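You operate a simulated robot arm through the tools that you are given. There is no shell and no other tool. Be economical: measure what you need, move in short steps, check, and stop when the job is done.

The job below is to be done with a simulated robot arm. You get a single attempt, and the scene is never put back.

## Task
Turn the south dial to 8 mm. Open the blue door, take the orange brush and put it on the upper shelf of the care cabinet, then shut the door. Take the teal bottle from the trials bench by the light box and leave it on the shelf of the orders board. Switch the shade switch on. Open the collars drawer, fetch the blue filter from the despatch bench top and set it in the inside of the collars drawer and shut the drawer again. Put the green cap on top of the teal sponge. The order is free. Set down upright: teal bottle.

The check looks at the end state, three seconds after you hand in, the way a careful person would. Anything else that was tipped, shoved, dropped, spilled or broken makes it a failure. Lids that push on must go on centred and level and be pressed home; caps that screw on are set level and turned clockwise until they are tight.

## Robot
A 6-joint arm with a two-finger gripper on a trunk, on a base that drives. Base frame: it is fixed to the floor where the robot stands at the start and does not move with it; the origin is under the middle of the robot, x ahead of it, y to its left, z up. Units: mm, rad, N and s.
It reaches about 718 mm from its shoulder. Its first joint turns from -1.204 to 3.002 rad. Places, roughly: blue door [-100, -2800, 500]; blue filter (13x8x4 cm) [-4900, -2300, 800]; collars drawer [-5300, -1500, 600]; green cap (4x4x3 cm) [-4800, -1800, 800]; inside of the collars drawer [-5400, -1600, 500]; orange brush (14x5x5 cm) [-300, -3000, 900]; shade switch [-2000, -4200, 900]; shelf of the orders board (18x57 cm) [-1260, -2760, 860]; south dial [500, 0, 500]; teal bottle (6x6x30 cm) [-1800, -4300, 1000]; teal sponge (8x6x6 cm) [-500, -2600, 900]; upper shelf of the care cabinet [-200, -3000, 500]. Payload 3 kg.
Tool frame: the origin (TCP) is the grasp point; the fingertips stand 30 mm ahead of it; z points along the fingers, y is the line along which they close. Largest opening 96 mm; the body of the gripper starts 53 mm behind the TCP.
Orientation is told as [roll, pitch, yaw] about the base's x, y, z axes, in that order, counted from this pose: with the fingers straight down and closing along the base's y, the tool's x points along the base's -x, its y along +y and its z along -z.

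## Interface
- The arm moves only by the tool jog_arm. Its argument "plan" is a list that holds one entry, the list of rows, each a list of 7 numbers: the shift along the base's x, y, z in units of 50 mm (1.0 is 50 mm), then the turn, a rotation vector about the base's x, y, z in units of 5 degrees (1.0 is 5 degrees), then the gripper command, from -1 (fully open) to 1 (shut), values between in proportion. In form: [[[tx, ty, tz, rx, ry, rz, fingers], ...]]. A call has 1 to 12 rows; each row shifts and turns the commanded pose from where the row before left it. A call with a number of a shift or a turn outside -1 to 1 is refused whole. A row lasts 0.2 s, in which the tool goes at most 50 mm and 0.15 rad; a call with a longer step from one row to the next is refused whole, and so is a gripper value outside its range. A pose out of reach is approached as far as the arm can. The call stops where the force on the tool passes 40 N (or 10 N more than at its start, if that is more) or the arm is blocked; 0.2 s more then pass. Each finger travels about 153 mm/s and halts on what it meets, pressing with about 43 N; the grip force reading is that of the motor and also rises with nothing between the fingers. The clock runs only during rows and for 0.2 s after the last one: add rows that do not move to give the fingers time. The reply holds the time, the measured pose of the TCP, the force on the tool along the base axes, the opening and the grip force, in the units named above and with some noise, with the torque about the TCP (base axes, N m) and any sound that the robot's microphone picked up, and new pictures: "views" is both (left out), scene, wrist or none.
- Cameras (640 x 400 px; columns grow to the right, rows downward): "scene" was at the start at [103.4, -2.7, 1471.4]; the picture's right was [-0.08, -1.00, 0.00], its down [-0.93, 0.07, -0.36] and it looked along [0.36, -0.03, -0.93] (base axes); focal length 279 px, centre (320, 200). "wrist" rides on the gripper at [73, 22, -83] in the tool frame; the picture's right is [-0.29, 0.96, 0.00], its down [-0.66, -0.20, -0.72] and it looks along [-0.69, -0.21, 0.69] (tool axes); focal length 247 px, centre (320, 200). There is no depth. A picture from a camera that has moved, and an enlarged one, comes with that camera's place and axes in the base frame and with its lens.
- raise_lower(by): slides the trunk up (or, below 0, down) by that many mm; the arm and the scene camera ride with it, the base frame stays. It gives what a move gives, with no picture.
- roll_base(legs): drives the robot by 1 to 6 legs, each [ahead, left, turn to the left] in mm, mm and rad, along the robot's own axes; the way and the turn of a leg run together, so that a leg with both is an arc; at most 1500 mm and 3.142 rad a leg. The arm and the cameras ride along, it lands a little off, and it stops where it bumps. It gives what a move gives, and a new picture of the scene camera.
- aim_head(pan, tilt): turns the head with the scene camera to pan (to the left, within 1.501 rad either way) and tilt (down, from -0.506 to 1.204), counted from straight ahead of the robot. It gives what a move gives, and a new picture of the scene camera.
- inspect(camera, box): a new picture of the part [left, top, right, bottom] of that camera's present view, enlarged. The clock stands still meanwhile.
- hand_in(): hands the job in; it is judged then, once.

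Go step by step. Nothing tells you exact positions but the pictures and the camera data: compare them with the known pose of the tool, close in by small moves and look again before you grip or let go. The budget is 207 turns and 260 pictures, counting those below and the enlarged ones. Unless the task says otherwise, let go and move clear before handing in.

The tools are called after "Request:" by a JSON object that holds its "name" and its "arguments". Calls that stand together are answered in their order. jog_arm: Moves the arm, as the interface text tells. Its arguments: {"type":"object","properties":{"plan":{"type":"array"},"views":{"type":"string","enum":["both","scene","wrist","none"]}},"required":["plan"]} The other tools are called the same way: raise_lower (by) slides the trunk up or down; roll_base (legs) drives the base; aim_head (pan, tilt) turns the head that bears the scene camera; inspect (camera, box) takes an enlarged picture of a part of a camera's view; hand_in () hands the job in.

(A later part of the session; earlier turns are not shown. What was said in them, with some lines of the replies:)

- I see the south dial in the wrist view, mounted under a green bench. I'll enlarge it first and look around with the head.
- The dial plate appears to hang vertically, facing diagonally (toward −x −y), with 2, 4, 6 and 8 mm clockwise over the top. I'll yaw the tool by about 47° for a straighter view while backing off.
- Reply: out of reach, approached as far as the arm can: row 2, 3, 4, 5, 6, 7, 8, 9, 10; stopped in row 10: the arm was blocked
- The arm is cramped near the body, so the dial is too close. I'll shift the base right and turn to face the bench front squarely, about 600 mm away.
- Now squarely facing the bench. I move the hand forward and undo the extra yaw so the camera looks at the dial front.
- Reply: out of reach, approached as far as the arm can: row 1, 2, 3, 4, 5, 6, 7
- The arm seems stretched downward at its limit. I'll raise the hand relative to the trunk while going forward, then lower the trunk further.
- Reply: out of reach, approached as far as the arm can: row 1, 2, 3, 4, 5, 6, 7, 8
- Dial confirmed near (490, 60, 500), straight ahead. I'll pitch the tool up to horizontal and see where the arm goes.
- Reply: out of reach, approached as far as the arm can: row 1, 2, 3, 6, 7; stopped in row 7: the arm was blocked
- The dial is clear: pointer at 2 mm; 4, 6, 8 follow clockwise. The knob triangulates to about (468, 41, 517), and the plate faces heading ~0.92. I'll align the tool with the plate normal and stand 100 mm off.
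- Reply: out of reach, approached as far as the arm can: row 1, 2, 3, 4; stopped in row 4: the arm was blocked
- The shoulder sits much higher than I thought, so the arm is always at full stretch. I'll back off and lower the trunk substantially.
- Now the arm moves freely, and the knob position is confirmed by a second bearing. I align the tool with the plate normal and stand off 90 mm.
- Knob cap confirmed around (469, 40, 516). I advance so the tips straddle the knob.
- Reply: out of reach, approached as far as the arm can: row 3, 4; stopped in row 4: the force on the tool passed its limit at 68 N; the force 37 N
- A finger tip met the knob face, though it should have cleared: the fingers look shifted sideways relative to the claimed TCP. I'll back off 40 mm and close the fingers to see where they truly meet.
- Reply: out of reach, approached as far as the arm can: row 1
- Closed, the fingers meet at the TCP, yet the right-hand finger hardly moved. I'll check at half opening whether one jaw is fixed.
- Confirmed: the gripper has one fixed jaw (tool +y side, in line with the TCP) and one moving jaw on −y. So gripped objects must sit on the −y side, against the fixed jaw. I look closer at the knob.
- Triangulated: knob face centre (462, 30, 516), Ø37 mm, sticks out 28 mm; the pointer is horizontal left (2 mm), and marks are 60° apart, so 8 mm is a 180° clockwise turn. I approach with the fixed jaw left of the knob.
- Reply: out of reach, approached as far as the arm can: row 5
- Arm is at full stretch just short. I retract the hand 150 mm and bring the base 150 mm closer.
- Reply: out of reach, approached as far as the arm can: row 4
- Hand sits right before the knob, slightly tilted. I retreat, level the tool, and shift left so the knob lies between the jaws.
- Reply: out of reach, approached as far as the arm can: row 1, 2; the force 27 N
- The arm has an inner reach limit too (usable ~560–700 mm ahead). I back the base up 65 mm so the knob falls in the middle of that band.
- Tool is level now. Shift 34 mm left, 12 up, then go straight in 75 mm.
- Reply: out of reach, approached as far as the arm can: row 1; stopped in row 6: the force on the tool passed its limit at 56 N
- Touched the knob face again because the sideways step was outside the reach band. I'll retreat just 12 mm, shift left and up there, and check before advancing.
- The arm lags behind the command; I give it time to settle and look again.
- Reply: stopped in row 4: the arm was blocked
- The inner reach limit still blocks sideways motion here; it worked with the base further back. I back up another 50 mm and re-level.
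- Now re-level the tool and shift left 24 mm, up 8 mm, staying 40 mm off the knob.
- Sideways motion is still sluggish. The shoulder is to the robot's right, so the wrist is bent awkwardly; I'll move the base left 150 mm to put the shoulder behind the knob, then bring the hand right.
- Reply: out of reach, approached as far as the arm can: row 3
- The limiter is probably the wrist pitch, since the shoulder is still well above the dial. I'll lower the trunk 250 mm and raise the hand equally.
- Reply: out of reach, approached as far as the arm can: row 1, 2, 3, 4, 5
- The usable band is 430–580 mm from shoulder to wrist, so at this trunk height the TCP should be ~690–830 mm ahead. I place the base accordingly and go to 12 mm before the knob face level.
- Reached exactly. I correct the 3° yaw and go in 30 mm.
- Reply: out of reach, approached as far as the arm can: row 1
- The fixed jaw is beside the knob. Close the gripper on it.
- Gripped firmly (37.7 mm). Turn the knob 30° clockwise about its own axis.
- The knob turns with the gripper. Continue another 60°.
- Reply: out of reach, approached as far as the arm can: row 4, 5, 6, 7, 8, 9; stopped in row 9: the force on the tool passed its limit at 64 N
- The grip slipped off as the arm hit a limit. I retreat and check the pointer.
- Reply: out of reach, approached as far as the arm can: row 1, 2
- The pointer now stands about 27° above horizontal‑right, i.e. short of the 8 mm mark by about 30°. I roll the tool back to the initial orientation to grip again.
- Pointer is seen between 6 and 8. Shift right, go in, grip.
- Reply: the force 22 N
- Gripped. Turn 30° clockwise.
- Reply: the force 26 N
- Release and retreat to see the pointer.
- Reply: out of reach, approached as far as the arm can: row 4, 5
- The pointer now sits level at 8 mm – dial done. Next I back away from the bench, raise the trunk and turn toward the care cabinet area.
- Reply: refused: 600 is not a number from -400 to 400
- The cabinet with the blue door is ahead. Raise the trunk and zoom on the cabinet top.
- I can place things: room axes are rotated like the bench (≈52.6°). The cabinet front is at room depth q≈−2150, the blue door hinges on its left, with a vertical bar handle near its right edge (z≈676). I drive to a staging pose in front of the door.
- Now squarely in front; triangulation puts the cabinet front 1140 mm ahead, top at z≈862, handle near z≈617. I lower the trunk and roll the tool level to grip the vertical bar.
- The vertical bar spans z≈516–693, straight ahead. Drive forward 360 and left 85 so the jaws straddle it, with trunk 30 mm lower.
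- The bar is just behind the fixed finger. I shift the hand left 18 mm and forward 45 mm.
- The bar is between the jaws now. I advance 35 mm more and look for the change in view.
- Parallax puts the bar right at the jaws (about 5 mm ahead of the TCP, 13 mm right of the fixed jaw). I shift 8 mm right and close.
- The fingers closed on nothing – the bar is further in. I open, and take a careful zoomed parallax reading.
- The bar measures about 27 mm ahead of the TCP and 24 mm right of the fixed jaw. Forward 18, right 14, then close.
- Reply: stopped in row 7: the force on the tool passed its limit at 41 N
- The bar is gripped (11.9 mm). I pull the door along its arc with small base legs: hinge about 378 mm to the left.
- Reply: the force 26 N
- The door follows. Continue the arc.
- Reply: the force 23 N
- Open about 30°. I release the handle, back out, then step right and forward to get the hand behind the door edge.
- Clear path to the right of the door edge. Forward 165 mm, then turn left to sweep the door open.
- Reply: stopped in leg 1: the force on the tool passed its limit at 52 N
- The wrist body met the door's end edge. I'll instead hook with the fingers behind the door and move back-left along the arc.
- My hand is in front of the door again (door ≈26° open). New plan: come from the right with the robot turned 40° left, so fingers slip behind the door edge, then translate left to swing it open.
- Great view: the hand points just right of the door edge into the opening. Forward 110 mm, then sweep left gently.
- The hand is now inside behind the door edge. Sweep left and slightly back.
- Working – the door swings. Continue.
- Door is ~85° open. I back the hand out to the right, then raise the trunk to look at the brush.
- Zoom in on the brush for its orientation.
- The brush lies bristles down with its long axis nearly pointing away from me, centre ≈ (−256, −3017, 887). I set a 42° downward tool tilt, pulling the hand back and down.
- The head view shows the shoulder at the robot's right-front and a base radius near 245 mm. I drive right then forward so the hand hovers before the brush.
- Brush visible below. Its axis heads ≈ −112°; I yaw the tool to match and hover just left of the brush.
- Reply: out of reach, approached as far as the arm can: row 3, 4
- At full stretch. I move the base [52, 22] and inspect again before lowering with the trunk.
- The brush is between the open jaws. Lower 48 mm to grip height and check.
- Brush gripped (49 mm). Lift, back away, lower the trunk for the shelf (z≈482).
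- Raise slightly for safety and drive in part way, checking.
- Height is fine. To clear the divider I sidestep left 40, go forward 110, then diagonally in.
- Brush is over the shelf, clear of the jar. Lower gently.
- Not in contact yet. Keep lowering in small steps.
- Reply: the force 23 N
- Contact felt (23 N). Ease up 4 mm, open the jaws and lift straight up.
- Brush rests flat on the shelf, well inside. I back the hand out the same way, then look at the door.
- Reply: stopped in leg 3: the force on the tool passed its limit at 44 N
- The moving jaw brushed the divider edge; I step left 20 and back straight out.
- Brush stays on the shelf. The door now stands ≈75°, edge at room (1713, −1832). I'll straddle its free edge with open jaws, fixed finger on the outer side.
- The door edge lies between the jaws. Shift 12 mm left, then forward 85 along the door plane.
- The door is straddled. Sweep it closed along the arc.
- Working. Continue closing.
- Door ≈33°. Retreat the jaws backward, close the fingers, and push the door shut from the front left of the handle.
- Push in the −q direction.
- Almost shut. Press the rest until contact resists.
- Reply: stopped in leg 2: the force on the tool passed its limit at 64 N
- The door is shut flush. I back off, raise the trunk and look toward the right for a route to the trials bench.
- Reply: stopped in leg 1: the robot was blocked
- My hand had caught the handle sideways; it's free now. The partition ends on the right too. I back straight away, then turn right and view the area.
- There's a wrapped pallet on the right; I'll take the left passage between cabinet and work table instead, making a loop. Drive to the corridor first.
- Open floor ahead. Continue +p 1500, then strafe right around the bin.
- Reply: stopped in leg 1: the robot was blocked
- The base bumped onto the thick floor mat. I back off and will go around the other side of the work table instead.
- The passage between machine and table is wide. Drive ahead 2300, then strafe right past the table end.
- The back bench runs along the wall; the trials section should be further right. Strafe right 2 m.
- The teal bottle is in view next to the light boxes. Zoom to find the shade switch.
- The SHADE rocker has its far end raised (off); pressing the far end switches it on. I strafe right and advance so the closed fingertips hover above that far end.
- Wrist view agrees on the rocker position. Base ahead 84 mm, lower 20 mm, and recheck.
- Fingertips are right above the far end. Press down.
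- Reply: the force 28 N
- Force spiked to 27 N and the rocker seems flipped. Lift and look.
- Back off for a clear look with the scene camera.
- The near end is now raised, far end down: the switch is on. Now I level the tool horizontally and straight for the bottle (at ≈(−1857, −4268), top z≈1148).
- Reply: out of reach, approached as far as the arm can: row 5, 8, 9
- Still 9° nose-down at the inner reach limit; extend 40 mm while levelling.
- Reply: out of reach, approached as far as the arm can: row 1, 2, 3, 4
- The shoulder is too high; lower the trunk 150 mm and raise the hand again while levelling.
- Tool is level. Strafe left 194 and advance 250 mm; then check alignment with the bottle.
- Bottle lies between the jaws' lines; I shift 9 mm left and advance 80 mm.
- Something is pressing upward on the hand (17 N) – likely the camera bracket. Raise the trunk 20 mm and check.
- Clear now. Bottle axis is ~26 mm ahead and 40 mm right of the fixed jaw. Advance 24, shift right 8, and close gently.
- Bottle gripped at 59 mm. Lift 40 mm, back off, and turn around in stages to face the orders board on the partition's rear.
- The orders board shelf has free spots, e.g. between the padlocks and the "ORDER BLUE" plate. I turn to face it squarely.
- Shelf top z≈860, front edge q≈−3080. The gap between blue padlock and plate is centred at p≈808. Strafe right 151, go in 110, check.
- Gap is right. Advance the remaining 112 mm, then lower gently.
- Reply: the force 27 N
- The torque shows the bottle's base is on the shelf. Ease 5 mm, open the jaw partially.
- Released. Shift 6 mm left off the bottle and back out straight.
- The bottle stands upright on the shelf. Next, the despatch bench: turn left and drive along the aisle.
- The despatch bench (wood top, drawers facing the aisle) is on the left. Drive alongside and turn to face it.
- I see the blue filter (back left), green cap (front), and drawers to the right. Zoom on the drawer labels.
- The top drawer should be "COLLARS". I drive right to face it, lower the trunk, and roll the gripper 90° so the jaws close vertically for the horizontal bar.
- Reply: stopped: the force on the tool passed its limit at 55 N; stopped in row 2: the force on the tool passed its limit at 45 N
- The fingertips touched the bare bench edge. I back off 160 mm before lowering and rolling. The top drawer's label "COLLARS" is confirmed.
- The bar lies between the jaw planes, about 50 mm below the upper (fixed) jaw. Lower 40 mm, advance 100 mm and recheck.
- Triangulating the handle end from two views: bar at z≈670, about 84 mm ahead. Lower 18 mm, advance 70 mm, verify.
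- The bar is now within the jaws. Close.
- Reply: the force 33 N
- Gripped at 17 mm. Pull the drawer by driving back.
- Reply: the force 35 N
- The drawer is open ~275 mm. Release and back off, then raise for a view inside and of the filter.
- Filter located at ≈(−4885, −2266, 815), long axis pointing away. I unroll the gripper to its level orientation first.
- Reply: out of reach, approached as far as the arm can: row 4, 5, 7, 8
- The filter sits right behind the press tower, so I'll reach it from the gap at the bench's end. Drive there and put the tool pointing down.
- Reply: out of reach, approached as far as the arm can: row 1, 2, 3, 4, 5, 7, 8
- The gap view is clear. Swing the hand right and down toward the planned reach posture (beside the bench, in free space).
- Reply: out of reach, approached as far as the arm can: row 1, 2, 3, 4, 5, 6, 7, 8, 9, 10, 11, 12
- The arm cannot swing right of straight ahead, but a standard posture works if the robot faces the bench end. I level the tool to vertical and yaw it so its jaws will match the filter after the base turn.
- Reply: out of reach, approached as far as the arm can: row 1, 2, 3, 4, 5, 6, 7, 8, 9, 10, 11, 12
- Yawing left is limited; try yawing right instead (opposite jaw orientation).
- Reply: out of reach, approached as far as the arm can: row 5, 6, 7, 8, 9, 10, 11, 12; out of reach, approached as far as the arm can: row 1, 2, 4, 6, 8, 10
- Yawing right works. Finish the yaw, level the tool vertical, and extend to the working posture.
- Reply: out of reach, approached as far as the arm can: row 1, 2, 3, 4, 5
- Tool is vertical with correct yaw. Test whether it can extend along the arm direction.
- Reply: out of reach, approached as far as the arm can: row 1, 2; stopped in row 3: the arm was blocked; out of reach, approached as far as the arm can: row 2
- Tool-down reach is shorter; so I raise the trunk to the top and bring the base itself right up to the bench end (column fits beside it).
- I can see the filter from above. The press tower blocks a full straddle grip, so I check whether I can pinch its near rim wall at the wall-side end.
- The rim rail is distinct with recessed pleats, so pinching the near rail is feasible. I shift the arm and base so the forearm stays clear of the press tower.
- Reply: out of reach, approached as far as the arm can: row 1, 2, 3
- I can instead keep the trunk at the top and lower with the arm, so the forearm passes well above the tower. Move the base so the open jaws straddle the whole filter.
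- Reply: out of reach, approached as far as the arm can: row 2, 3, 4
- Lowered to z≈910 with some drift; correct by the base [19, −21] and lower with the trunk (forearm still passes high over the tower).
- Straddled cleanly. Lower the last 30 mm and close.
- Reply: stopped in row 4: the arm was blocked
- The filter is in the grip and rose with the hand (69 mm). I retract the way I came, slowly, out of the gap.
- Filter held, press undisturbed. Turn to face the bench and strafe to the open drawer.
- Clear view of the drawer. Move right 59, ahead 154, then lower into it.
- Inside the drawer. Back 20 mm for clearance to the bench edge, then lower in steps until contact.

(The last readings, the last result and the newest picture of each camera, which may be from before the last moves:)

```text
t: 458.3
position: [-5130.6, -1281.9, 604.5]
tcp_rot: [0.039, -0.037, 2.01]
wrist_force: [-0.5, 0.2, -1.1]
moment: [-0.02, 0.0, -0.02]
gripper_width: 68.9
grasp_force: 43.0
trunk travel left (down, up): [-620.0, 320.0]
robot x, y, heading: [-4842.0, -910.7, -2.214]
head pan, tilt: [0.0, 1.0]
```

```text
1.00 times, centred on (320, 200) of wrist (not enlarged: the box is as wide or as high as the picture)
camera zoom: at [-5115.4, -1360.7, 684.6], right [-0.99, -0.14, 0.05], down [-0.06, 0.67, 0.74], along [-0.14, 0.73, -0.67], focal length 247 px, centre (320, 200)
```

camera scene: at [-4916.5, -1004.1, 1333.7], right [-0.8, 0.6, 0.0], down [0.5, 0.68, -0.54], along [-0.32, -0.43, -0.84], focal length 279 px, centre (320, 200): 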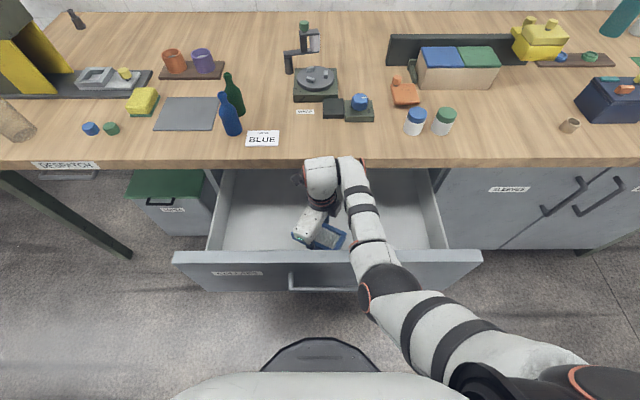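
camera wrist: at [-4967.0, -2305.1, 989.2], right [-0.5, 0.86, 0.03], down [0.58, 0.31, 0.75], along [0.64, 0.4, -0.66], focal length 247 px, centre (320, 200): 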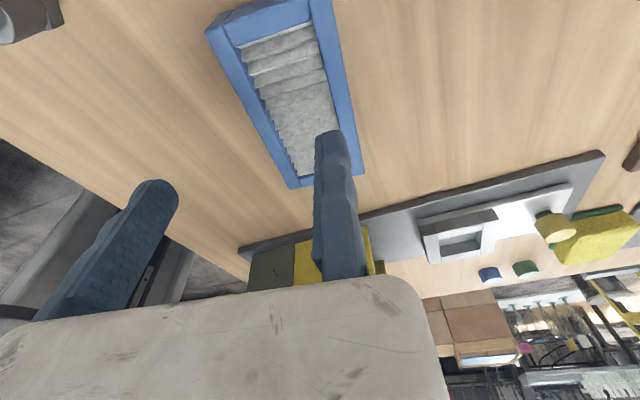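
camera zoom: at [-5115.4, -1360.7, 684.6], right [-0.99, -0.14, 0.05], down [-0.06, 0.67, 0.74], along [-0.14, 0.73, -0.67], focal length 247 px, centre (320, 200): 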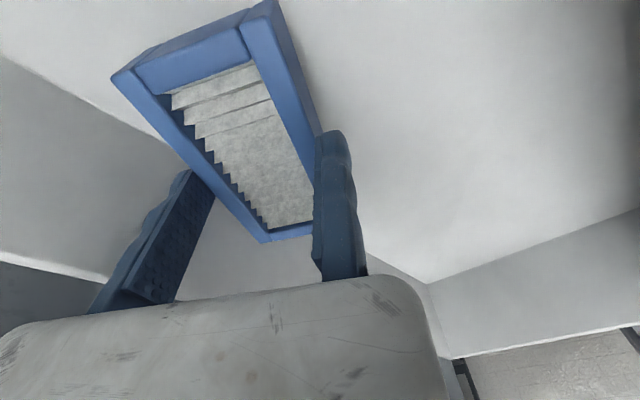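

No contact yet (floor seems lower, ~480). Keep lowering in small steps, watching for deviation.

Request:
{"name": "raise_lower", "arguments": {"by": -15}}

Request:
{"name": "raise_lower", "arguments": {"by": -12}}

Request:
{"name": "raise_lower", "arguments": {"by": -10}}

Request:
{"name": "raise_lower", "arguments": {"by": -8}}

```text
t: 458.9
position: [-5130.7, -1281.6, 589.3]
tcp_rot: [0.041, -0.036, 2.011]
wrist_force: [-0.3, 0.3, 0.2]
moment: [-0.01, 0.02, 0.01]
gripper_width: 68.9
grasp_force: 42.7
trunk travel left (down, up): [-605.0, 335.0]
robot x, y, heading: [-4840.7, -909.2, -2.206]
head pan, tilt: [0.0, 1.0]
```

```text
t: 459.5
position: [-5130.1, -1281.5, 580.8]
tcp_rot: [0.045, -0.031, 2.013]
wrist_force: [-3.9, -0.2, 34.6]
moment: [0.67, -1.62, 0.08]
gripper_width: 68.9
grasp_force: 42.9
trunk travel left (down, up): [-593.0, 347.0]
robot x, y, heading: [-4843.7, -906.6, -2.213]
head pan, tilt: [0.0, 1.0]
```

```text
t: 459.9
position: [-5132.1, -1283.1, 578.9]
tcp_rot: [0.043, -0.032, 2.01]
wrist_force: [-3.7, 3.5, 21.7]
moment: [1.14, -1.25, 0.3]
gripper_width: 69.1
grasp_force: 43.3
trunk travel left (down, up): [-591.0, 349.0]
robot x, y, heading: [-4842.0, -906.6, -2.21]
head pan, tilt: [0.0, 1.0]
stopped: the force on the tool passed its limit at 55 N (the readings are from after the stop); the commanded pose is now the measured one
```

```text
t: 460.2
position: [-5132.0, -1283.6, 579.0]
tcp_rot: [0.045, -0.028, 2.009]
wrist_force: [-1.5, 3.5, 18.6]
moment: [1.19, -1.18, 0.42]
gripper_width: 69.0
grasp_force: 43.1
trunk travel left (down, up): [-589.0, 351.0]
robot x, y, heading: [-4841.6, -908.3, -2.206]
head pan, tilt: [0.0, 1.0]
stopped: the force on the tool passed its limit at 48 N (the readings are from after the stop); the commanded pose is now the measured one
```

Filter is on the drawer floor. Ease up, open, and rise out.

Request:
{"name": "raise_lower", "arguments": {"by": 4}}

Request:
{"name": "jog_arm", "arguments": {"plan": [[[0, 0, 0, 0, 0, 0, -0.5], [0, 0, 0, 0, 0, 0, -0.7], [0, 0, 0, 0, 0, 0, -0.7]]], "views": "none"}}

Request:
{"name": "raise_lower", "arguments": {"by": 320}}

Request:
{"name": "roll_base", "arguments": {"legs": [[-250, 0, 0]]}}

```text
t: 460.8
position: [-5131.6, -1284.3, 580.7]
tcp_rot: [0.041, -0.031, 2.009]
wrist_force: [-0.4, 0.1, -0.1]
moment: [-0.01, 0.01, -0.03]
gripper_width: 69.3
grasp_force: 43.3
trunk travel left (down, up): [-593.0, 347.0]
robot x, y, heading: [-4841.8, -908.5, -2.21]
head pan, tilt: [0.0, 1.0]
```

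```text
t: 461.6
position: [-5132.9, -1284.6, 581.8]
tcp_rot: [0.043, -0.032, 2.01]
wrist_force: [0.4, 0.0, 0.3]
moment: [0.0, 0.0, -0.02]
gripper_width: 81.6
grasp_force: 0.1
trunk travel left (down, up): [-593.0, 347.0]
robot x, y, heading: [-4844.6, -908.8, -2.205]
head pan, tilt: [0.0, 1.0]
```

```text
t: 464.7
position: [-5131.7, -1284.7, 900.4]
tcp_rot: [0.041, -0.032, 2.01]
wrist_force: [-0.9, 0.0, -0.3]
moment: [0.02, 0.0, 0.0]
gripper_width: 81.5
grasp_force: 0.1
trunk travel left (down, up): [-913.0, 27.0]
robot x, y, heading: [-4844.4, -911.6, -2.213]
head pan, tilt: [0.0, 1.0]
```

```text
t: 466.5
position: [-4983.2, -1083.5, 901.3]
tcp_rot: [0.042, -0.031, 2.009]
wrist_force: [0.1, -0.1, 0.8]
moment: [0.03, 0.01, -0.01]
gripper_width: 81.7
grasp_force: 0.0
trunk travel left (down, up): [-913.0, 27.0]
robot x, y, heading: [-4691.5, -707.8, -2.212]
head pan, tilt: [0.0, 1.0]
camera scene: at [-4768.3, -804.0, 1531.4], right [-0.8, 0.6, 0.0], down [0.5, 0.68, -0.54], along [-0.32, -0.43, -0.84], focal length 279 px, centre (320, 200)
```

scene: 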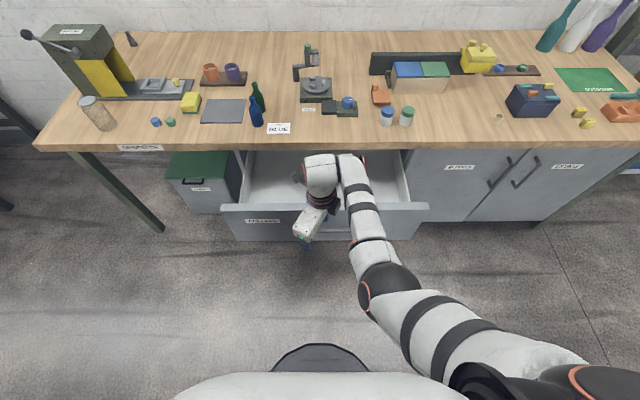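

Filter is in. To close the drawer without hitting the bench edge I tilt the tool 45° forward, lower to handle height, and push.

Request:
{"name": "jog_arm", "arguments": {"plan": [[[0, 0, 0, -0.96, 0.72, 0, 1], [0, 0, 0, -0.96, 0.72, 0, 1], [0, 0, 0, -0.96, 0.72, 0, 1], [0, 0, 0, -0.96, 0.72, 0, 1], [0, 0, 0, -0.96, 0.72, 0, 1], [0, 0, 0, -0.96, 0.72, 0, 1], [0, 0, 0, -0.96, 0.72, 0, 1], [0, 0, 0, -0.96, 0.72, 0, 1], [0, 0, 0, 0, 0, 0, 1]]], "views": "wrist"}}

```text
t: 467.3
position: [-5063.0, -1122.9, 976.2]
tcp_rot: [0.501, 0.129, 2.014]
wrist_force: [0.3, 0.1, 0.1]
moment: [0.01, -0.03, 0.0]
gripper_width: 0.0
grasp_force: 33.1
trunk travel left (down, up): [-913.0, 27.0]
robot x, y, heading: [-4696.4, -704.2, -2.212]
head pan, tilt: [0.0, 1.0]
stopped in row 3: the arm was blocked; the commanded pose is now the measured one
camera wrist: at [-5018.6, -1171.9, 1067.9], right [-0.91, -0.04, 0.42], down [0.16, 0.88, 0.45], along [-0.39, 0.47, -0.79], focal length 247 px, centre (320, 200)
```

wrist: 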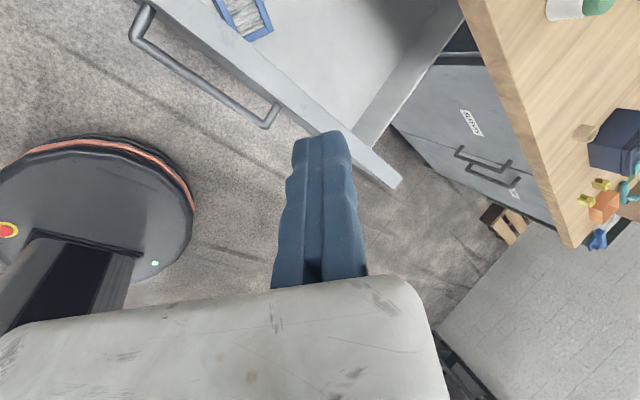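

30° tilt is enough. Back off, lower to handle height, then push the drawer shut.

Request:
{"name": "roll_base", "arguments": {"legs": [[-130, 33, 0]]}}

Request:
{"name": "raise_lower", "arguments": {"by": -286}}

Request:
{"name": "roll_base", "arguments": {"legs": [[330, 0, 0], [60, 0, 0]]}}

```text
t: 468.6
position: [-4959.8, -1039.3, 975.3]
tcp_rot: [0.496, 0.127, 2.016]
wrist_force: [-0.2, -0.7, -0.4]
moment: [0.0, 0.03, 0.02]
gripper_width: 0.0
grasp_force: 32.7
trunk travel left (down, up): [-913.0, 27.0]
robot x, y, heading: [-4590.3, -624.5, -2.206]
head pan, tilt: [0.0, 1.0]
camera scene: at [-4664.9, -719.7, 1531.4], right [-0.8, 0.6, 0.0], down [0.5, 0.68, -0.54], along [-0.32, -0.43, -0.84], focal length 279 px, centre (320, 200)
```

scene: 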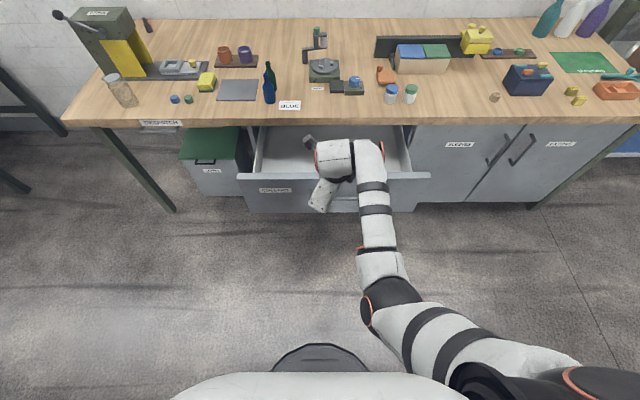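

```text
t: 471.5
position: [-4959.4, -1038.3, 689.3]
tcp_rot: [0.499, 0.129, 2.015]
wrist_force: [-0.3, 0.1, 0.3]
moment: [0.01, 0.02, -0.01]
gripper_width: 0.0
grasp_force: 33.6
trunk travel left (down, up): [-627.0, 313.0]
robot x, y, heading: [-4592.6, -626.4, -2.208]
head pan, tilt: [0.0, 1.0]
```

```text
t: 474.3
position: [-5181.5, -1334.7, 686.3]
tcp_rot: [0.472, 0.116, 2.005]
wrist_force: [4.0, 4.8, -3.5]
moment: [0.16, -0.09, 0.02]
gripper_width: 0.2
grasp_force: 33.3
trunk travel left (down, up): [-627.0, 313.0]
robot x, y, heading: [-4816.7, -922.4, -2.206]
head pan, tilt: [0.0, 1.0]
stopped in leg 2: the force on the tool passed its limit at 144 N (the readings are from after the stop); the commanded pose is now the measured one
camera scene: at [-4886.8, -1019.1, 1245.4], right [-0.8, 0.6, 0.0], down [0.5, 0.68, -0.54], along [-0.32, -0.43, -0.84], focal length 279 px, centre (320, 200)
```

scene: 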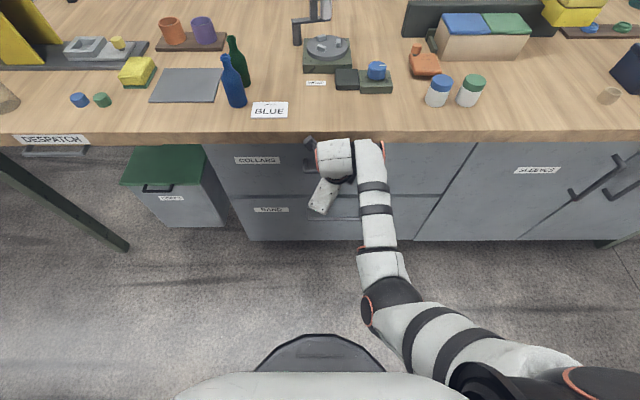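

The drawer is shut (hard stop felt, faces flush). Now the green cap at ≈(−4803, −1786): back off, move left, raise, and set the tool vertical again.

Request:
{"name": "roll_base", "arguments": {"legs": [[-200, 0, 0], [0, 530, 0]]}}

Request:
{"name": "raise_lower", "arguments": {"by": 290}}

Request:
{"name": "jog_arm", "arguments": {"plan": [[[0.53, 0.26, -0.5, 0.96, -0.72, 0, -0.45], [0.53, 0.26, -0.5, 0.96, -0.72, 0, -0.45], [0.53, 0.26, -0.5, 0.96, -0.72, 0, -0.45], [0, 0, 0, 0.9, -0.7, 0, -0.45], [0, 0, 0, 0.9, -0.7, 0, -0.45], [0, 0, 0, 0, 0, 0, -0.45]]], "views": "wrist"}}

```text
t: 478.5
position: [-4640.0, -1488.4, 687.9]
tcp_rot: [0.476, 0.117, 2.008]
wrist_force: [1.7, -0.3, -0.6]
moment: [-0.03, 0.02, 0.0]
gripper_width: 0.1
grasp_force: 33.0
trunk travel left (down, up): [-627.0, 313.0]
robot x, y, heading: [-4272.6, -1078.2, -2.208]
head pan, tilt: [0.0, 1.0]
camera scene: at [-4346.6, -1173.6, 1245.5], right [-0.8, 0.6, 0.0], down [0.5, 0.67, -0.54], along [-0.32, -0.43, -0.84], focal length 279 px, centre (320, 200)
```

scene: 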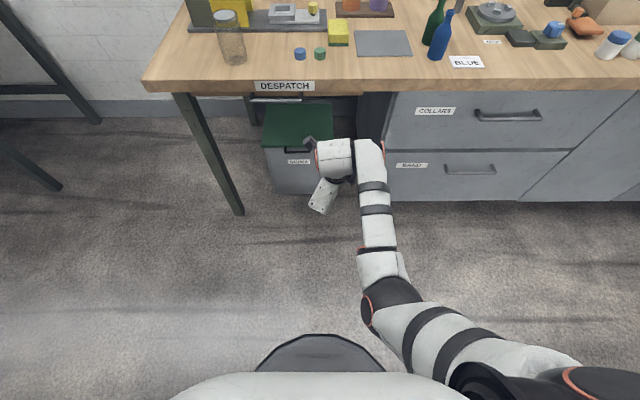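

```text
t: 481.4
position: [-4641.1, -1488.2, 977.2]
tcp_rot: [0.475, 0.116, 2.008]
wrist_force: [0.6, 0.2, 0.0]
moment: [0.01, -0.01, -0.01]
gripper_width: 0.0
grasp_force: 33.3
trunk travel left (down, up): [-917.0, 23.0]
robot x, y, heading: [-4272.2, -1075.0, -2.207]
head pan, tilt: [0.0, 1.0]
```

```text
t: 482.9
position: [-4561.9, -1448.4, 901.5]
tcp_rot: [0.021, -0.122, 2.011]
wrist_force: [-0.4, 0.1, 1.2]
moment: [-0.01, -0.03, 0.0]
gripper_width: 69.6
grasp_force: 0.0
trunk travel left (down, up): [-917.0, 23.0]
robot x, y, heading: [-4277.9, -1076.0, -2.209]
head pan, tilt: [0.0, 1.0]
camera wrist: at [-4544.7, -1534.9, 975.2], right [-0.99, -0.14, 0.06], down [-0.04, 0.6, 0.8], along [-0.15, 0.78, -0.6], focal length 247 px, centre (320, 200)
```

wrist: 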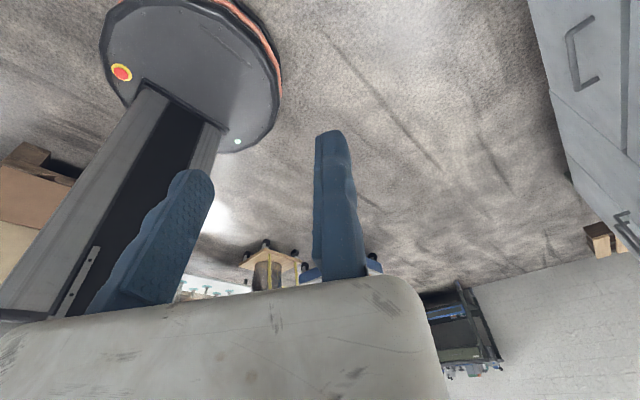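

Collars drawer is flush. Drive ahead to place the open jaws around the cap; level the tool.

Request:
{"name": "jog_arm", "arguments": {"plan": [[[0, 0, 0, -0.6, -0.43, 0, -0.45], [0, 0, 0, -0.6, -0.43, 0, -0.45], [0, 0, 0, 0, 0, 0, -0.45]]], "views": "none"}}

Request:
{"name": "roll_base", "arguments": {"legs": [[420, 0, 0]]}}

Request:
{"name": "inspect", "arguments": {"camera": "wrist", "box": [160, 0, 480, 200]}}

```text
t: 483.6
position: [-4563.9, -1449.3, 916.6]
tcp_rot: [0.051, -0.018, 1.997]
wrist_force: [-1.1, -0.4, -0.2]
moment: [-0.02, 0.04, 0.0]
gripper_width: 69.6
grasp_force: 0.0
out of reach, approached as far as the arm can: row 2
trunk travel left (down, up): [-917.0, 23.0]
robot x, y, heading: [-4271.4, -1081.6, -2.211]
head pan, tilt: [0.0, 1.0]
```

```text
t: 486.2
position: [-4814.7, -1777.2, 907.7]
tcp_rot: [0.039, -0.034, 1.993]
wrist_force: [0.5, -0.7, -0.6]
moment: [-0.01, -0.01, -0.02]
gripper_width: 69.6
grasp_force: 0.0
trunk travel left (down, up): [-917.0, 23.0]
robot x, y, heading: [-4523.1, -1417.8, -2.216]
head pan, tilt: [0.0, 1.0]
camera scene: at [-4598.6, -1510.0, 1535.6], right [-0.8, 0.6, 0.0], down [0.5, 0.67, -0.54], along [-0.32, -0.43, -0.84], focal length 279 px, centre (320, 200)
```

scene: 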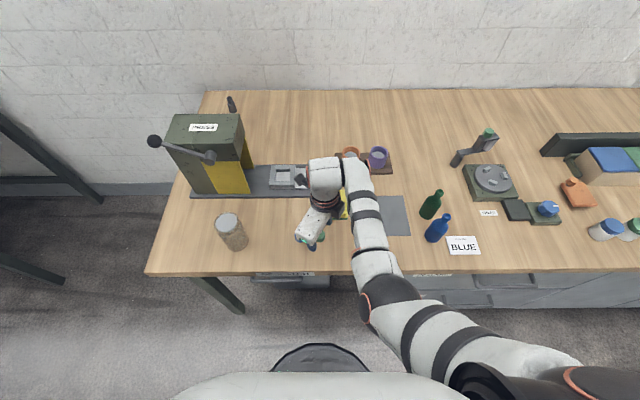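

```text
2.00 times, centred on (320, 100) of wrist
camera zoom: at [-4801.6, -1855.9, 989.6], right [-0.99, -0.12, 0.05], down [-0.05, 0.68, 0.74], along [-0.12, 0.73, -0.68], focal length 494 px, centre (320, 400)
```

zoom: 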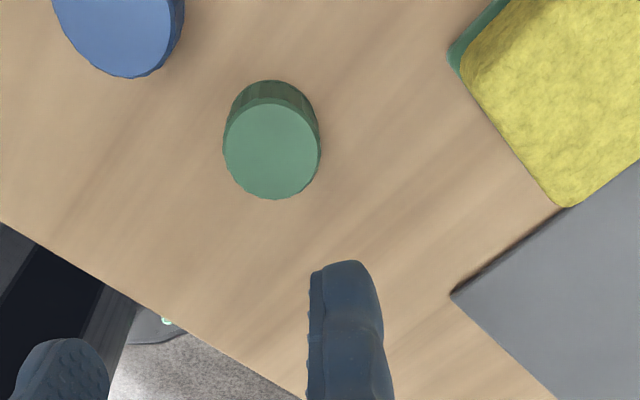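

Cap centre refined to (−4801, −1793). Nudge the base [26, 8], lower 78 mm and close.

Request:
{"name": "roll_base", "arguments": {"legs": [[26, 8, 0]]}}

Request:
{"name": "raise_lower", "arguments": {"by": -77}}

Request:
{"name": "jog_arm", "arguments": {"plan": [[[0, 0, 0, 0, 0, 0, -0.1], [0, 0, 0, 0, 0, 0, 0.3], [0, 0, 0, 0, 0, 0, 0.7], [0, 0, 0, 0, 0, 0, 0.7]]], "views": "wrist"}}

```text
t: 487.1
position: [-4825.1, -1799.7, 909.6]
tcp_rot: [0.045, -0.031, 1.99]
wrist_force: [0.8, 0.7, 0.7]
moment: [-0.01, -0.03, 0.02]
gripper_width: 69.4
grasp_force: 0.0
trunk travel left (down, up): [-917.0, 23.0]
robot x, y, heading: [-4535.8, -1443.0, -2.213]
head pan, tilt: [0.0, 1.0]
camera scene: at [-4606.5, -1531.2, 1536.0], right [-0.8, 0.6, 0.0], down [0.5, 0.67, -0.54], along [-0.32, -0.44, -0.84], focal length 279 px, centre (320, 200)
```

scene: 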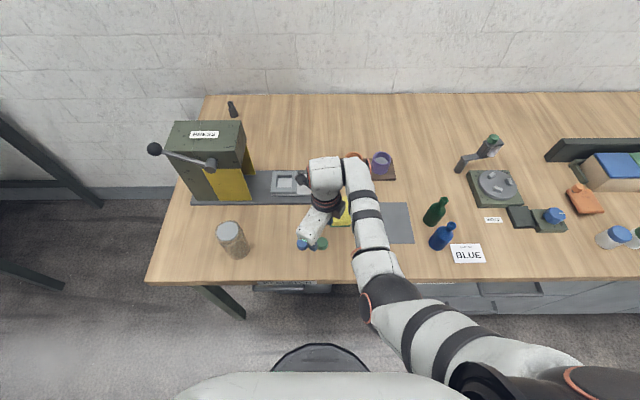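

```text
t: 488.2
position: [-4826.9, -1802.1, 834.1]
tcp_rot: [0.043, -0.035, 1.991]
wrist_force: [-1.0, 0.8, 19.5]
moment: [0.53, -1.4, 0.17]
gripper_width: 68.3
grasp_force: 0.0
trunk travel left (down, up): [-840.0, 100.0]
robot x, y, heading: [-4530.7, -1442.7, -2.215]
head pan, tilt: [0.0, 1.0]
```

```text
t: 489.2
position: [-4826.3, -1801.0, 832.8]
tcp_rot: [0.045, -0.036, 1.99]
wrist_force: [1.4, 1.2, 7.2]
moment: [0.05, -0.35, -0.02]
gripper_width: 28.7
grasp_force: 42.8
trunk travel left (down, up): [-840.0, 100.0]
robot x, y, heading: [-4531.7, -1440.4, -2.214]
head pan, tilt: [0.0, 1.0]
camera wrist: at [-4812.9, -1880.3, 912.8], right [-0.99, -0.12, 0.05], down [-0.04, 0.68, 0.74], along [-0.12, 0.73, -0.67], focal length 247 px, centre (320, 200)
```

wrist: 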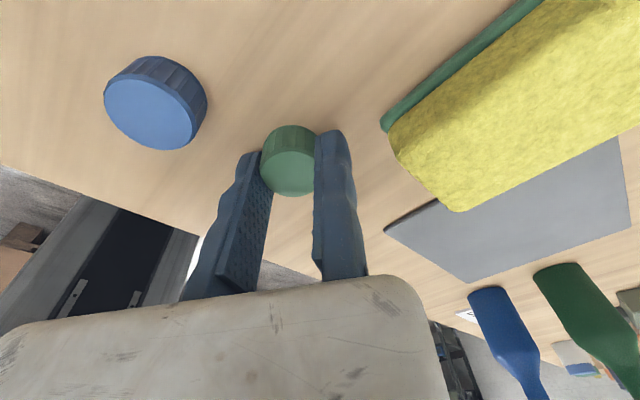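

Cap gripped (~29 mm). Lift to the top, back off, and start the long known-safe way back around to the care cabinet.

Request:
{"name": "raise_lower", "arguments": {"by": 100}}

Request:
{"name": "jog_arm", "arguments": {"plan": [[[0.05, 0.07, 0.5, 0, 0, 0, 0.7], [0.05, 0.07, 0.5, 0, 0, 0, 0.7], [0, 0, 0.5, 0, 0, 0, 0.7], [0, 0, 0.3, 0, 0, 0, 0.7], [0, 0, 0, 0, 0, 0, 0.7]]], "views": "none"}}

Request:
{"name": "roll_base", "arguments": {"legs": [[-300, 0, 0], [0, 1400, 0], [0, 1400, 0], [0, 1250, 0]]}}

```text
t: 490.5
position: [-4827.5, -1800.3, 930.1]
tcp_rot: [0.043, -0.037, 1.99]
wrist_force: [-0.8, 0.4, 0.4]
moment: [-0.01, 0.01, 0.0]
gripper_width: 28.9
grasp_force: 43.1
trunk travel left (down, up): [-940.0, 0.0]
robot x, y, heading: [-4531.7, -1437.0, -2.215]
head pan, tilt: [0.0, 1.0]
```

```text
t: 491.9
position: [-4858.3, -1780.2, 1018.5]
tcp_rot: [0.095, -0.091, 1.953]
wrist_force: [0.3, 0.0, 0.4]
moment: [0.02, -0.01, -0.02]
gripper_width: 28.6
grasp_force: 43.0
trunk travel left (down, up): [-940.0, 0.0]
robot x, y, heading: [-4534.1, -1442.8, -2.214]
head pan, tilt: [0.0, 1.0]
stopped in row 5: the arm was blocked; the commanded pose is now the measured one
```

```text
t: 513.2
position: [-1351.4, -3936.8, 1017.6]
tcp_rot: [0.091, -0.088, 1.978]
wrist_force: [0.4, 0.7, 0.9]
moment: [0.02, -0.02, 0.01]
gripper_width: 28.6
grasp_force: 42.9
trunk travel left (down, up): [-940.0, 0.0]
robot x, y, heading: [-1031.5, -3590.6, -2.185]
head pan, tilt: [0.0, 1.0]
camera scene: at [-1106.7, -3687.7, 1558.5], right [-0.81, 0.58, 0.0], down [0.49, 0.69, -0.54], along [-0.31, -0.44, -0.84], focal length 279 px, centre (320, 200)
```

scene: 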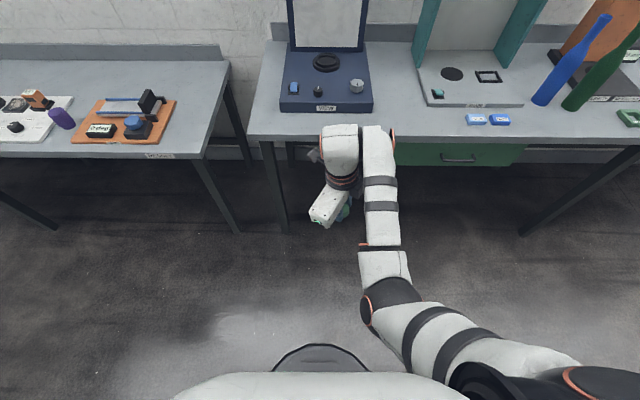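

On track. Continue: left to p≈3300, then backwards along the outer passage.

Request:
{"name": "roll_base", "arguments": {"legs": [[0, 0, -0.035], [0, 975, 0], [0, 985, 0], [-1050, 0, 0], [-1050, 0, 0], [-1000, 0, 0]]}}

```text
t: 538.2
position: [2084.9, -2658.1, 1018.0]
tcp_rot: [0.092, -0.093, 1.925]
wrist_force: [-0.2, 0.8, 0.5]
moment: [0.02, 0.01, -0.02]
gripper_width: 28.6
grasp_force: 42.8
trunk travel left (down, up): [-940.0, 0.0]
robot x, y, heading: [2422.0, -2328.1, -2.245]
head pan, tilt: [0.0, 1.0]
camera scene: at [2342.0, -2422.6, 1558.5], right [-0.78, 0.62, 0.0], down [0.52, 0.66, -0.54], along [-0.34, -0.42, -0.84], focal length 279 px, centre (320, 200)
```

scene: 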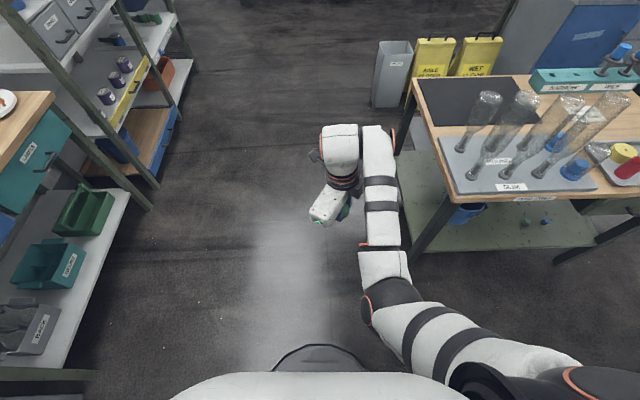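

Now strafe right along the front aisle and advance toward the care cabinet.

Request:
{"name": "roll_base", "arguments": {"legs": [[0, 0, 0.025], [0, -1050, 0], [0, -1055, 0], [1100, 0, 0]]}}

```text
t: 554.2
position: [-258.8, -2296.3, 1018.9]
tcp_rot: [0.094, -0.09, 1.944]
wrist_force: [-0.7, 0.2, 0.2]
moment: [0.0, 0.0, -0.02]
gripper_width: 28.4
grasp_force: 42.9
trunk travel left (down, up): [-940.0, 0.0]
robot x, y, heading: [67.9, -1963.8, -2.226]
head pan, tilt: [0.0, 1.0]
camera scene: at [-5.6, -2055.2, 1558.6], right [-0.79, 0.61, 0.0], down [0.51, 0.67, -0.54], along [-0.33, -0.43, -0.84], focal length 279 px, centre (320, 200)
```

scene: 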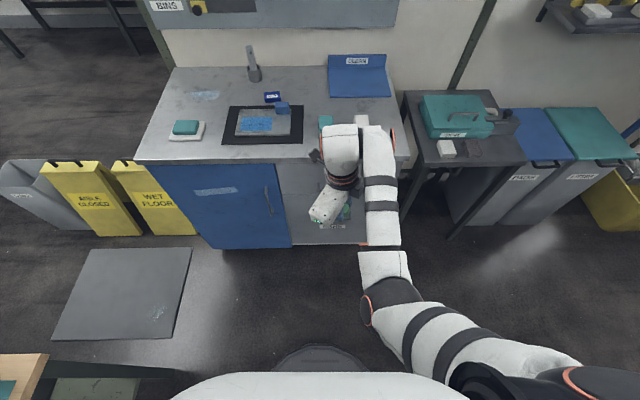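

Sponge centre ≈ (−462, −2618). I restore the grasp tilt so the cap is level, then drive over it.

Request:
{"name": "jog_arm", "arguments": {"plan": [[[0, 0, -0.3, -0.2, -0.37, 0, 0.7], [0, 0, -0.3, -0.2, -0.37, 0, 0.7], [0, 0, 0, 0, 0, 0, 0.7]]], "views": "none"}}

Request:
{"name": "roll_base", "arguments": {"legs": [[370, 24, 0]]}}

Request:
{"name": "inspect", "arguments": {"camera": "wrist", "box": [0, 0, 640, 400]}}

```text
t: 555.0
position: [-247.2, -2297.3, 990.8]
tcp_rot: [0.05, -0.04, 1.946]
wrist_force: [-0.1, 0.3, -0.3]
moment: [-0.01, 0.01, -0.01]
gripper_width: 28.7
grasp_force: 43.0
out of reach, approached as far as the arm can: row 2
trunk travel left (down, up): [-940.0, 0.0]
robot x, y, heading: [63.9, -1962.6, -2.222]
head pan, tilt: [0.0, 1.0]
```

```text
t: 557.4
position: [-452.9, -2607.1, 991.4]
tcp_rot: [0.051, -0.039, 1.945]
wrist_force: [-0.1, -0.2, -0.2]
moment: [-0.01, 0.04, 0.01]
gripper_width: 28.7
grasp_force: 43.1
trunk travel left (down, up): [-940.0, 0.0]
robot x, y, heading: [-141.1, -2271.7, -2.227]
head pan, tilt: [0.0, 1.0]
camera scene: at [-212.2, -2365.1, 1558.6], right [-0.79, 0.61, 0.0], down [0.51, 0.67, -0.54], along [-0.33, -0.43, -0.84], focal length 279 px, centre (320, 200)
```

scene: 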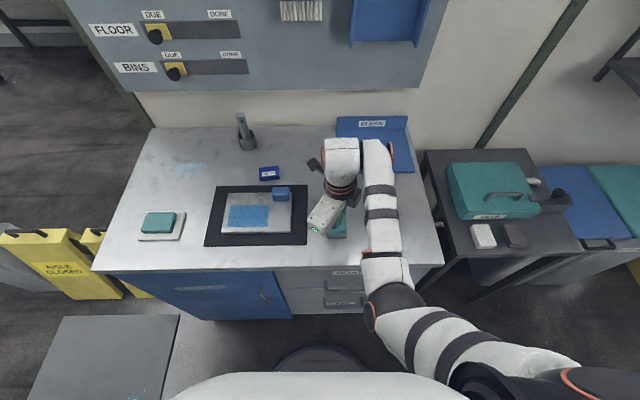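

```text
1.00 times, centred on (320, 200) of wrist (not enlarged: the box is as wide or as high as the picture)
camera zoom: at [-442.9, -2686.6, 1071.4], right [-1.0, -0.08, 0.06], down [-0.01, 0.67, 0.74], along [-0.1, 0.73, -0.67], focal length 247 px, centre (320, 200)
```

zoom: 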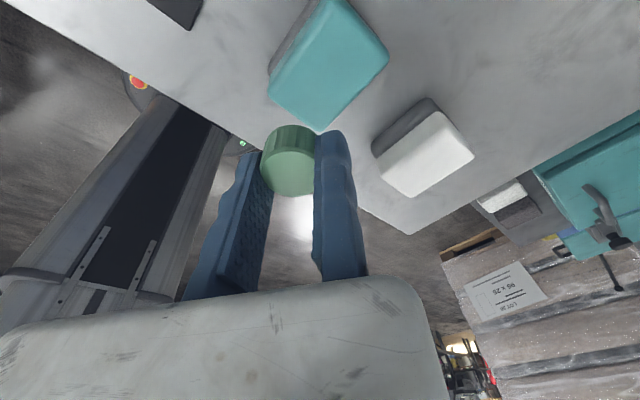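

From the wrist view the sponge's top centre is ≈(−464, −2627), z≈903. Nudge the base and lower toward contact.

Request:
{"name": "roll_base", "arguments": {"legs": [[31, -8, 0]]}}

Request:
{"name": "raise_lower", "arguments": {"by": -28}}

Request:
{"name": "inspect", "arguments": {"camera": "wrist", "box": [160, 40, 480, 240]}}

```text
t: 558.2
position: [-477.4, -2624.8, 992.5]
tcp_rot: [0.054, -0.041, 1.945]
wrist_force: [0.2, 0.0, 0.7]
moment: [0.0, 0.0, 0.02]
gripper_width: 28.7
grasp_force: 43.0
trunk travel left (down, up): [-940.0, 0.0]
robot x, y, heading: [-163.4, -2290.3, -2.228]
head pan, tilt: [0.0, 1.0]
camera scene: at [-232.9, -2381.8, 1559.1], right [-0.79, 0.61, 0.0], down [0.51, 0.67, -0.54], along [-0.33, -0.43, -0.84], focal length 279 px, centre (320, 200)
```

scene: 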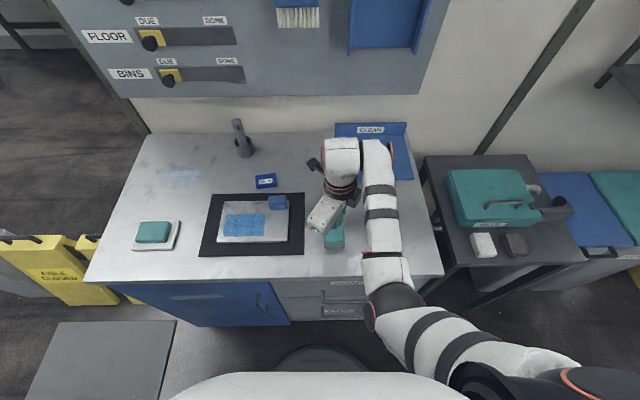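

```text
t: 559.0
position: [-479.4, -2626.8, 961.8]
tcp_rot: [0.048, -0.041, 1.944]
wrist_force: [-0.8, -1.1, -0.3]
moment: [0.0, 0.0, -0.01]
gripper_width: 28.7
grasp_force: 42.8
trunk travel left (down, up): [-912.0, 28.0]
robot x, y, heading: [-161.7, -2294.4, -2.222]
head pan, tilt: [0.0, 1.0]
```

```text
2.00 times, centred on (320, 140) of wrist
camera zoom: at [-468.9, -2707.2, 1042.6], right [-1.0, -0.08, 0.06], down [-0.01, 0.67, 0.74], along [-0.1, 0.73, -0.67], focal length 494 px, centre (320, 320)
```

zoom: 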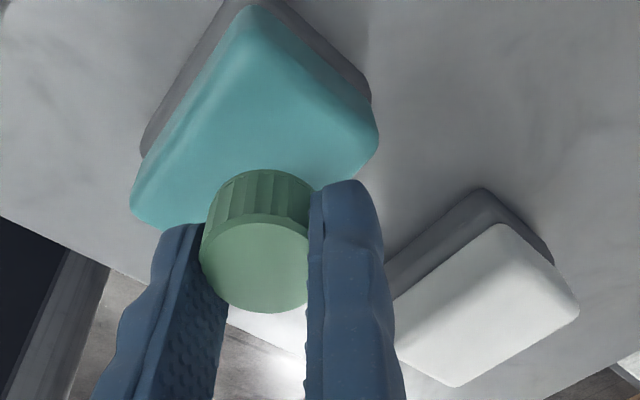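

Cap is centred over the sponge. Lower gently to contact.

Request:
{"name": "raise_lower", "arguments": {"by": -12}}

Request:
{"name": "raise_lower", "arguments": {"by": -6}}

Request:
{"name": "raise_lower", "arguments": {"by": -4}}

```text
t: 559.6
position: [-479.7, -2626.1, 950.4]
tcp_rot: [0.048, -0.042, 1.944]
wrist_force: [0.3, 0.0, -1.2]
moment: [0.0, 0.0, -0.02]
gripper_width: 28.9
grasp_force: 42.4
trunk travel left (down, up): [-900.0, 40.0]
robot x, y, heading: [-163.3, -2290.5, -2.226]
head pan, tilt: [0.0, 1.0]
```

```text
t: 560.1
position: [-478.8, -2627.0, 945.0]
tcp_rot: [0.051, -0.04, 1.944]
wrist_force: [0.2, 0.1, 2.8]
moment: [0.04, -0.1, 0.0]
gripper_width: 29.0
grasp_force: 43.1
trunk travel left (down, up): [-894.0, 46.0]
robot x, y, heading: [-163.5, -2289.9, -2.224]
head pan, tilt: [0.0, 1.0]
```

```text
t: 560.7
position: [-479.4, -2626.7, 943.5]
tcp_rot: [0.055, -0.036, 1.944]
wrist_force: [-4.0, -2.9, 31.2]
moment: [0.14, -0.73, -0.07]
gripper_width: 28.7
grasp_force: 43.2
trunk travel left (down, up): [-890.0, 50.0]
robot x, y, heading: [-163.2, -2293.0, -2.225]
head pan, tilt: [0.0, 1.0]
```

Contact made. Ease up 3 mm, open, rise, and check.

Request:
{"name": "raise_lower", "arguments": {"by": 3}}

Request:
{"name": "jog_arm", "arguments": {"plan": [[[0, 0, 0, 0, 0, 0, 0.3], [0, 0, 0, 0, 0, 0, 0.1], [0, 0, 0, 0, 0, 0, -0.1], [0, 0, 0, 0, 0, 0, -0.1]]], "views": "none"}}

Request:
{"name": "raise_lower", "arguments": {"by": 47}}

Request:
{"name": "inspect", "arguments": {"camera": "wrist", "box": [160, 0, 480, 200]}}

```text
t: 561.2
position: [-477.3, -2626.4, 944.5]
tcp_rot: [0.052, -0.039, 1.944]
wrist_force: [-3.7, -4.9, 21.7]
moment: [-0.07, -0.52, -0.14]
gripper_width: 28.2
grasp_force: 43.1
trunk travel left (down, up): [-893.0, 47.0]
robot x, y, heading: [-165.7, -2291.9, -2.227]
head pan, tilt: [0.0, 1.0]
```

```text
t: 562.2
position: [-481.2, -2626.9, 945.4]
tcp_rot: [0.053, -0.038, 1.944]
wrist_force: [-12.8, -7.5, 26.7]
moment: [-0.09, -0.7, -0.2]
gripper_width: 34.1
grasp_force: 0.1
trunk travel left (down, up): [-893.0, 47.0]
robot x, y, heading: [-163.0, -2288.6, -2.225]
head pan, tilt: [0.0, 1.0]
```

```text
t: 563.1
position: [-479.0, -2626.4, 990.2]
tcp_rot: [0.046, -0.041, 1.945]
wrist_force: [0.5, -0.1, 0.2]
moment: [0.0, -0.02, 0.0]
gripper_width: 52.8
grasp_force: 0.1
trunk travel left (down, up): [-940.0, 0.0]
robot x, y, heading: [-163.8, -2291.7, -2.224]
head pan, tilt: [0.0, 1.0]
```

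```text
2.00 times, centred on (320, 100) of wrist
camera zoom: at [-468.1, -2706.8, 1070.5], right [-1.0, -0.08, 0.06], down [-0.01, 0.67, 0.74], along [-0.1, 0.74, -0.67], focal length 494 px, centre (320, 400)
```

zoom: 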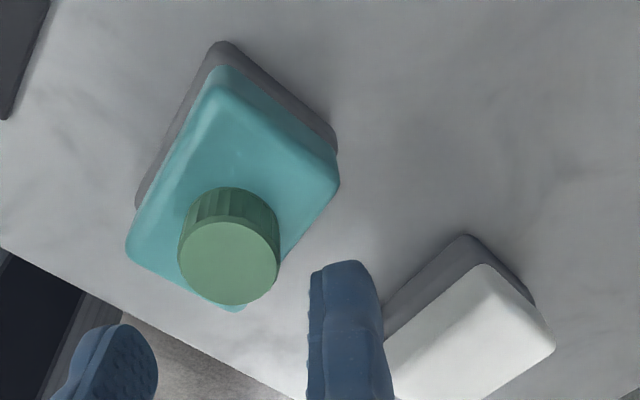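

The green cap rests level on the teal sponge. Back clear, then hand in.

Request:
{"name": "roll_base", "arguments": {"legs": [[-350, 0, 0]]}}

```text
t: 565.3
position: [-266.8, -2352.4, 990.7]
tcp_rot: [0.049, -0.043, 1.95]
wrist_force: [0.4, -0.3, -0.1]
moment: [0.01, 0.02, -0.05]
gripper_width: 52.8
grasp_force: 0.1
trunk travel left (down, up): [-940.0, 0.0]
robot x, y, heading: [46.8, -2012.1, -2.215]
head pan, tilt: [0.0, 1.0]
camera scene: at [-27.1, -2109.3, 1558.5], right [-0.8, 0.6, 0.0], down [0.51, 0.67, -0.54], along [-0.33, -0.43, -0.84], focal length 279 px, centre (320, 200)
```

scene: 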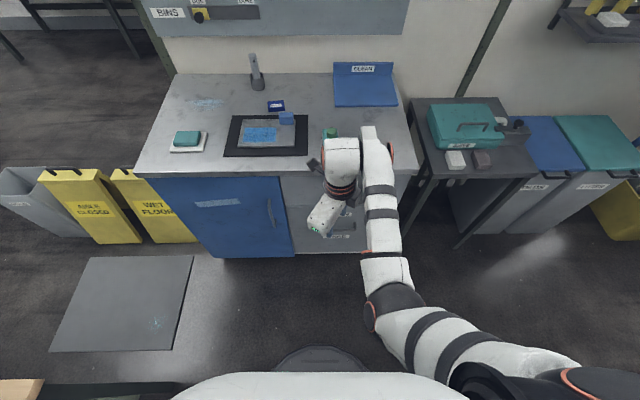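

The cap stays on the sponge, the blue door is shut, and the hand is clear. Handing in.

Request:
{"name": "hand_in", "arguments": {}}

```text
The job is handed in.
```

I did every step of the task and handed the job in; the check's result has not come back.

- **South dial:** turned to 8 mm. The grip slipped once partway, so I finished the turn with a second grip.
- **Orange brush:** on the upper shelf of the care cabinet, and the blue door is shut.
- **Teal bottle:** standing upright on the shelf of the orders board.
- **Shade switch:** the rocker is pressed over and the booth light came on.
- **Blue filter:** lying in the collars drawer, and the drawer is pushed shut.
- **Green cap:** level on top of the teal sponge.

The robot touched a few other things along the way:
- The gripper caught the door handle and brushed the cabinet's inside divider.
- The fingertips touched the bare edge of the despatch bench.
- The base bumped onto the floor mat.
- While lowering to the filter the arm was stopped, most likely against the press.

I saw nothing tipped or displaced afterwards, and the press looked normal when I checked it.
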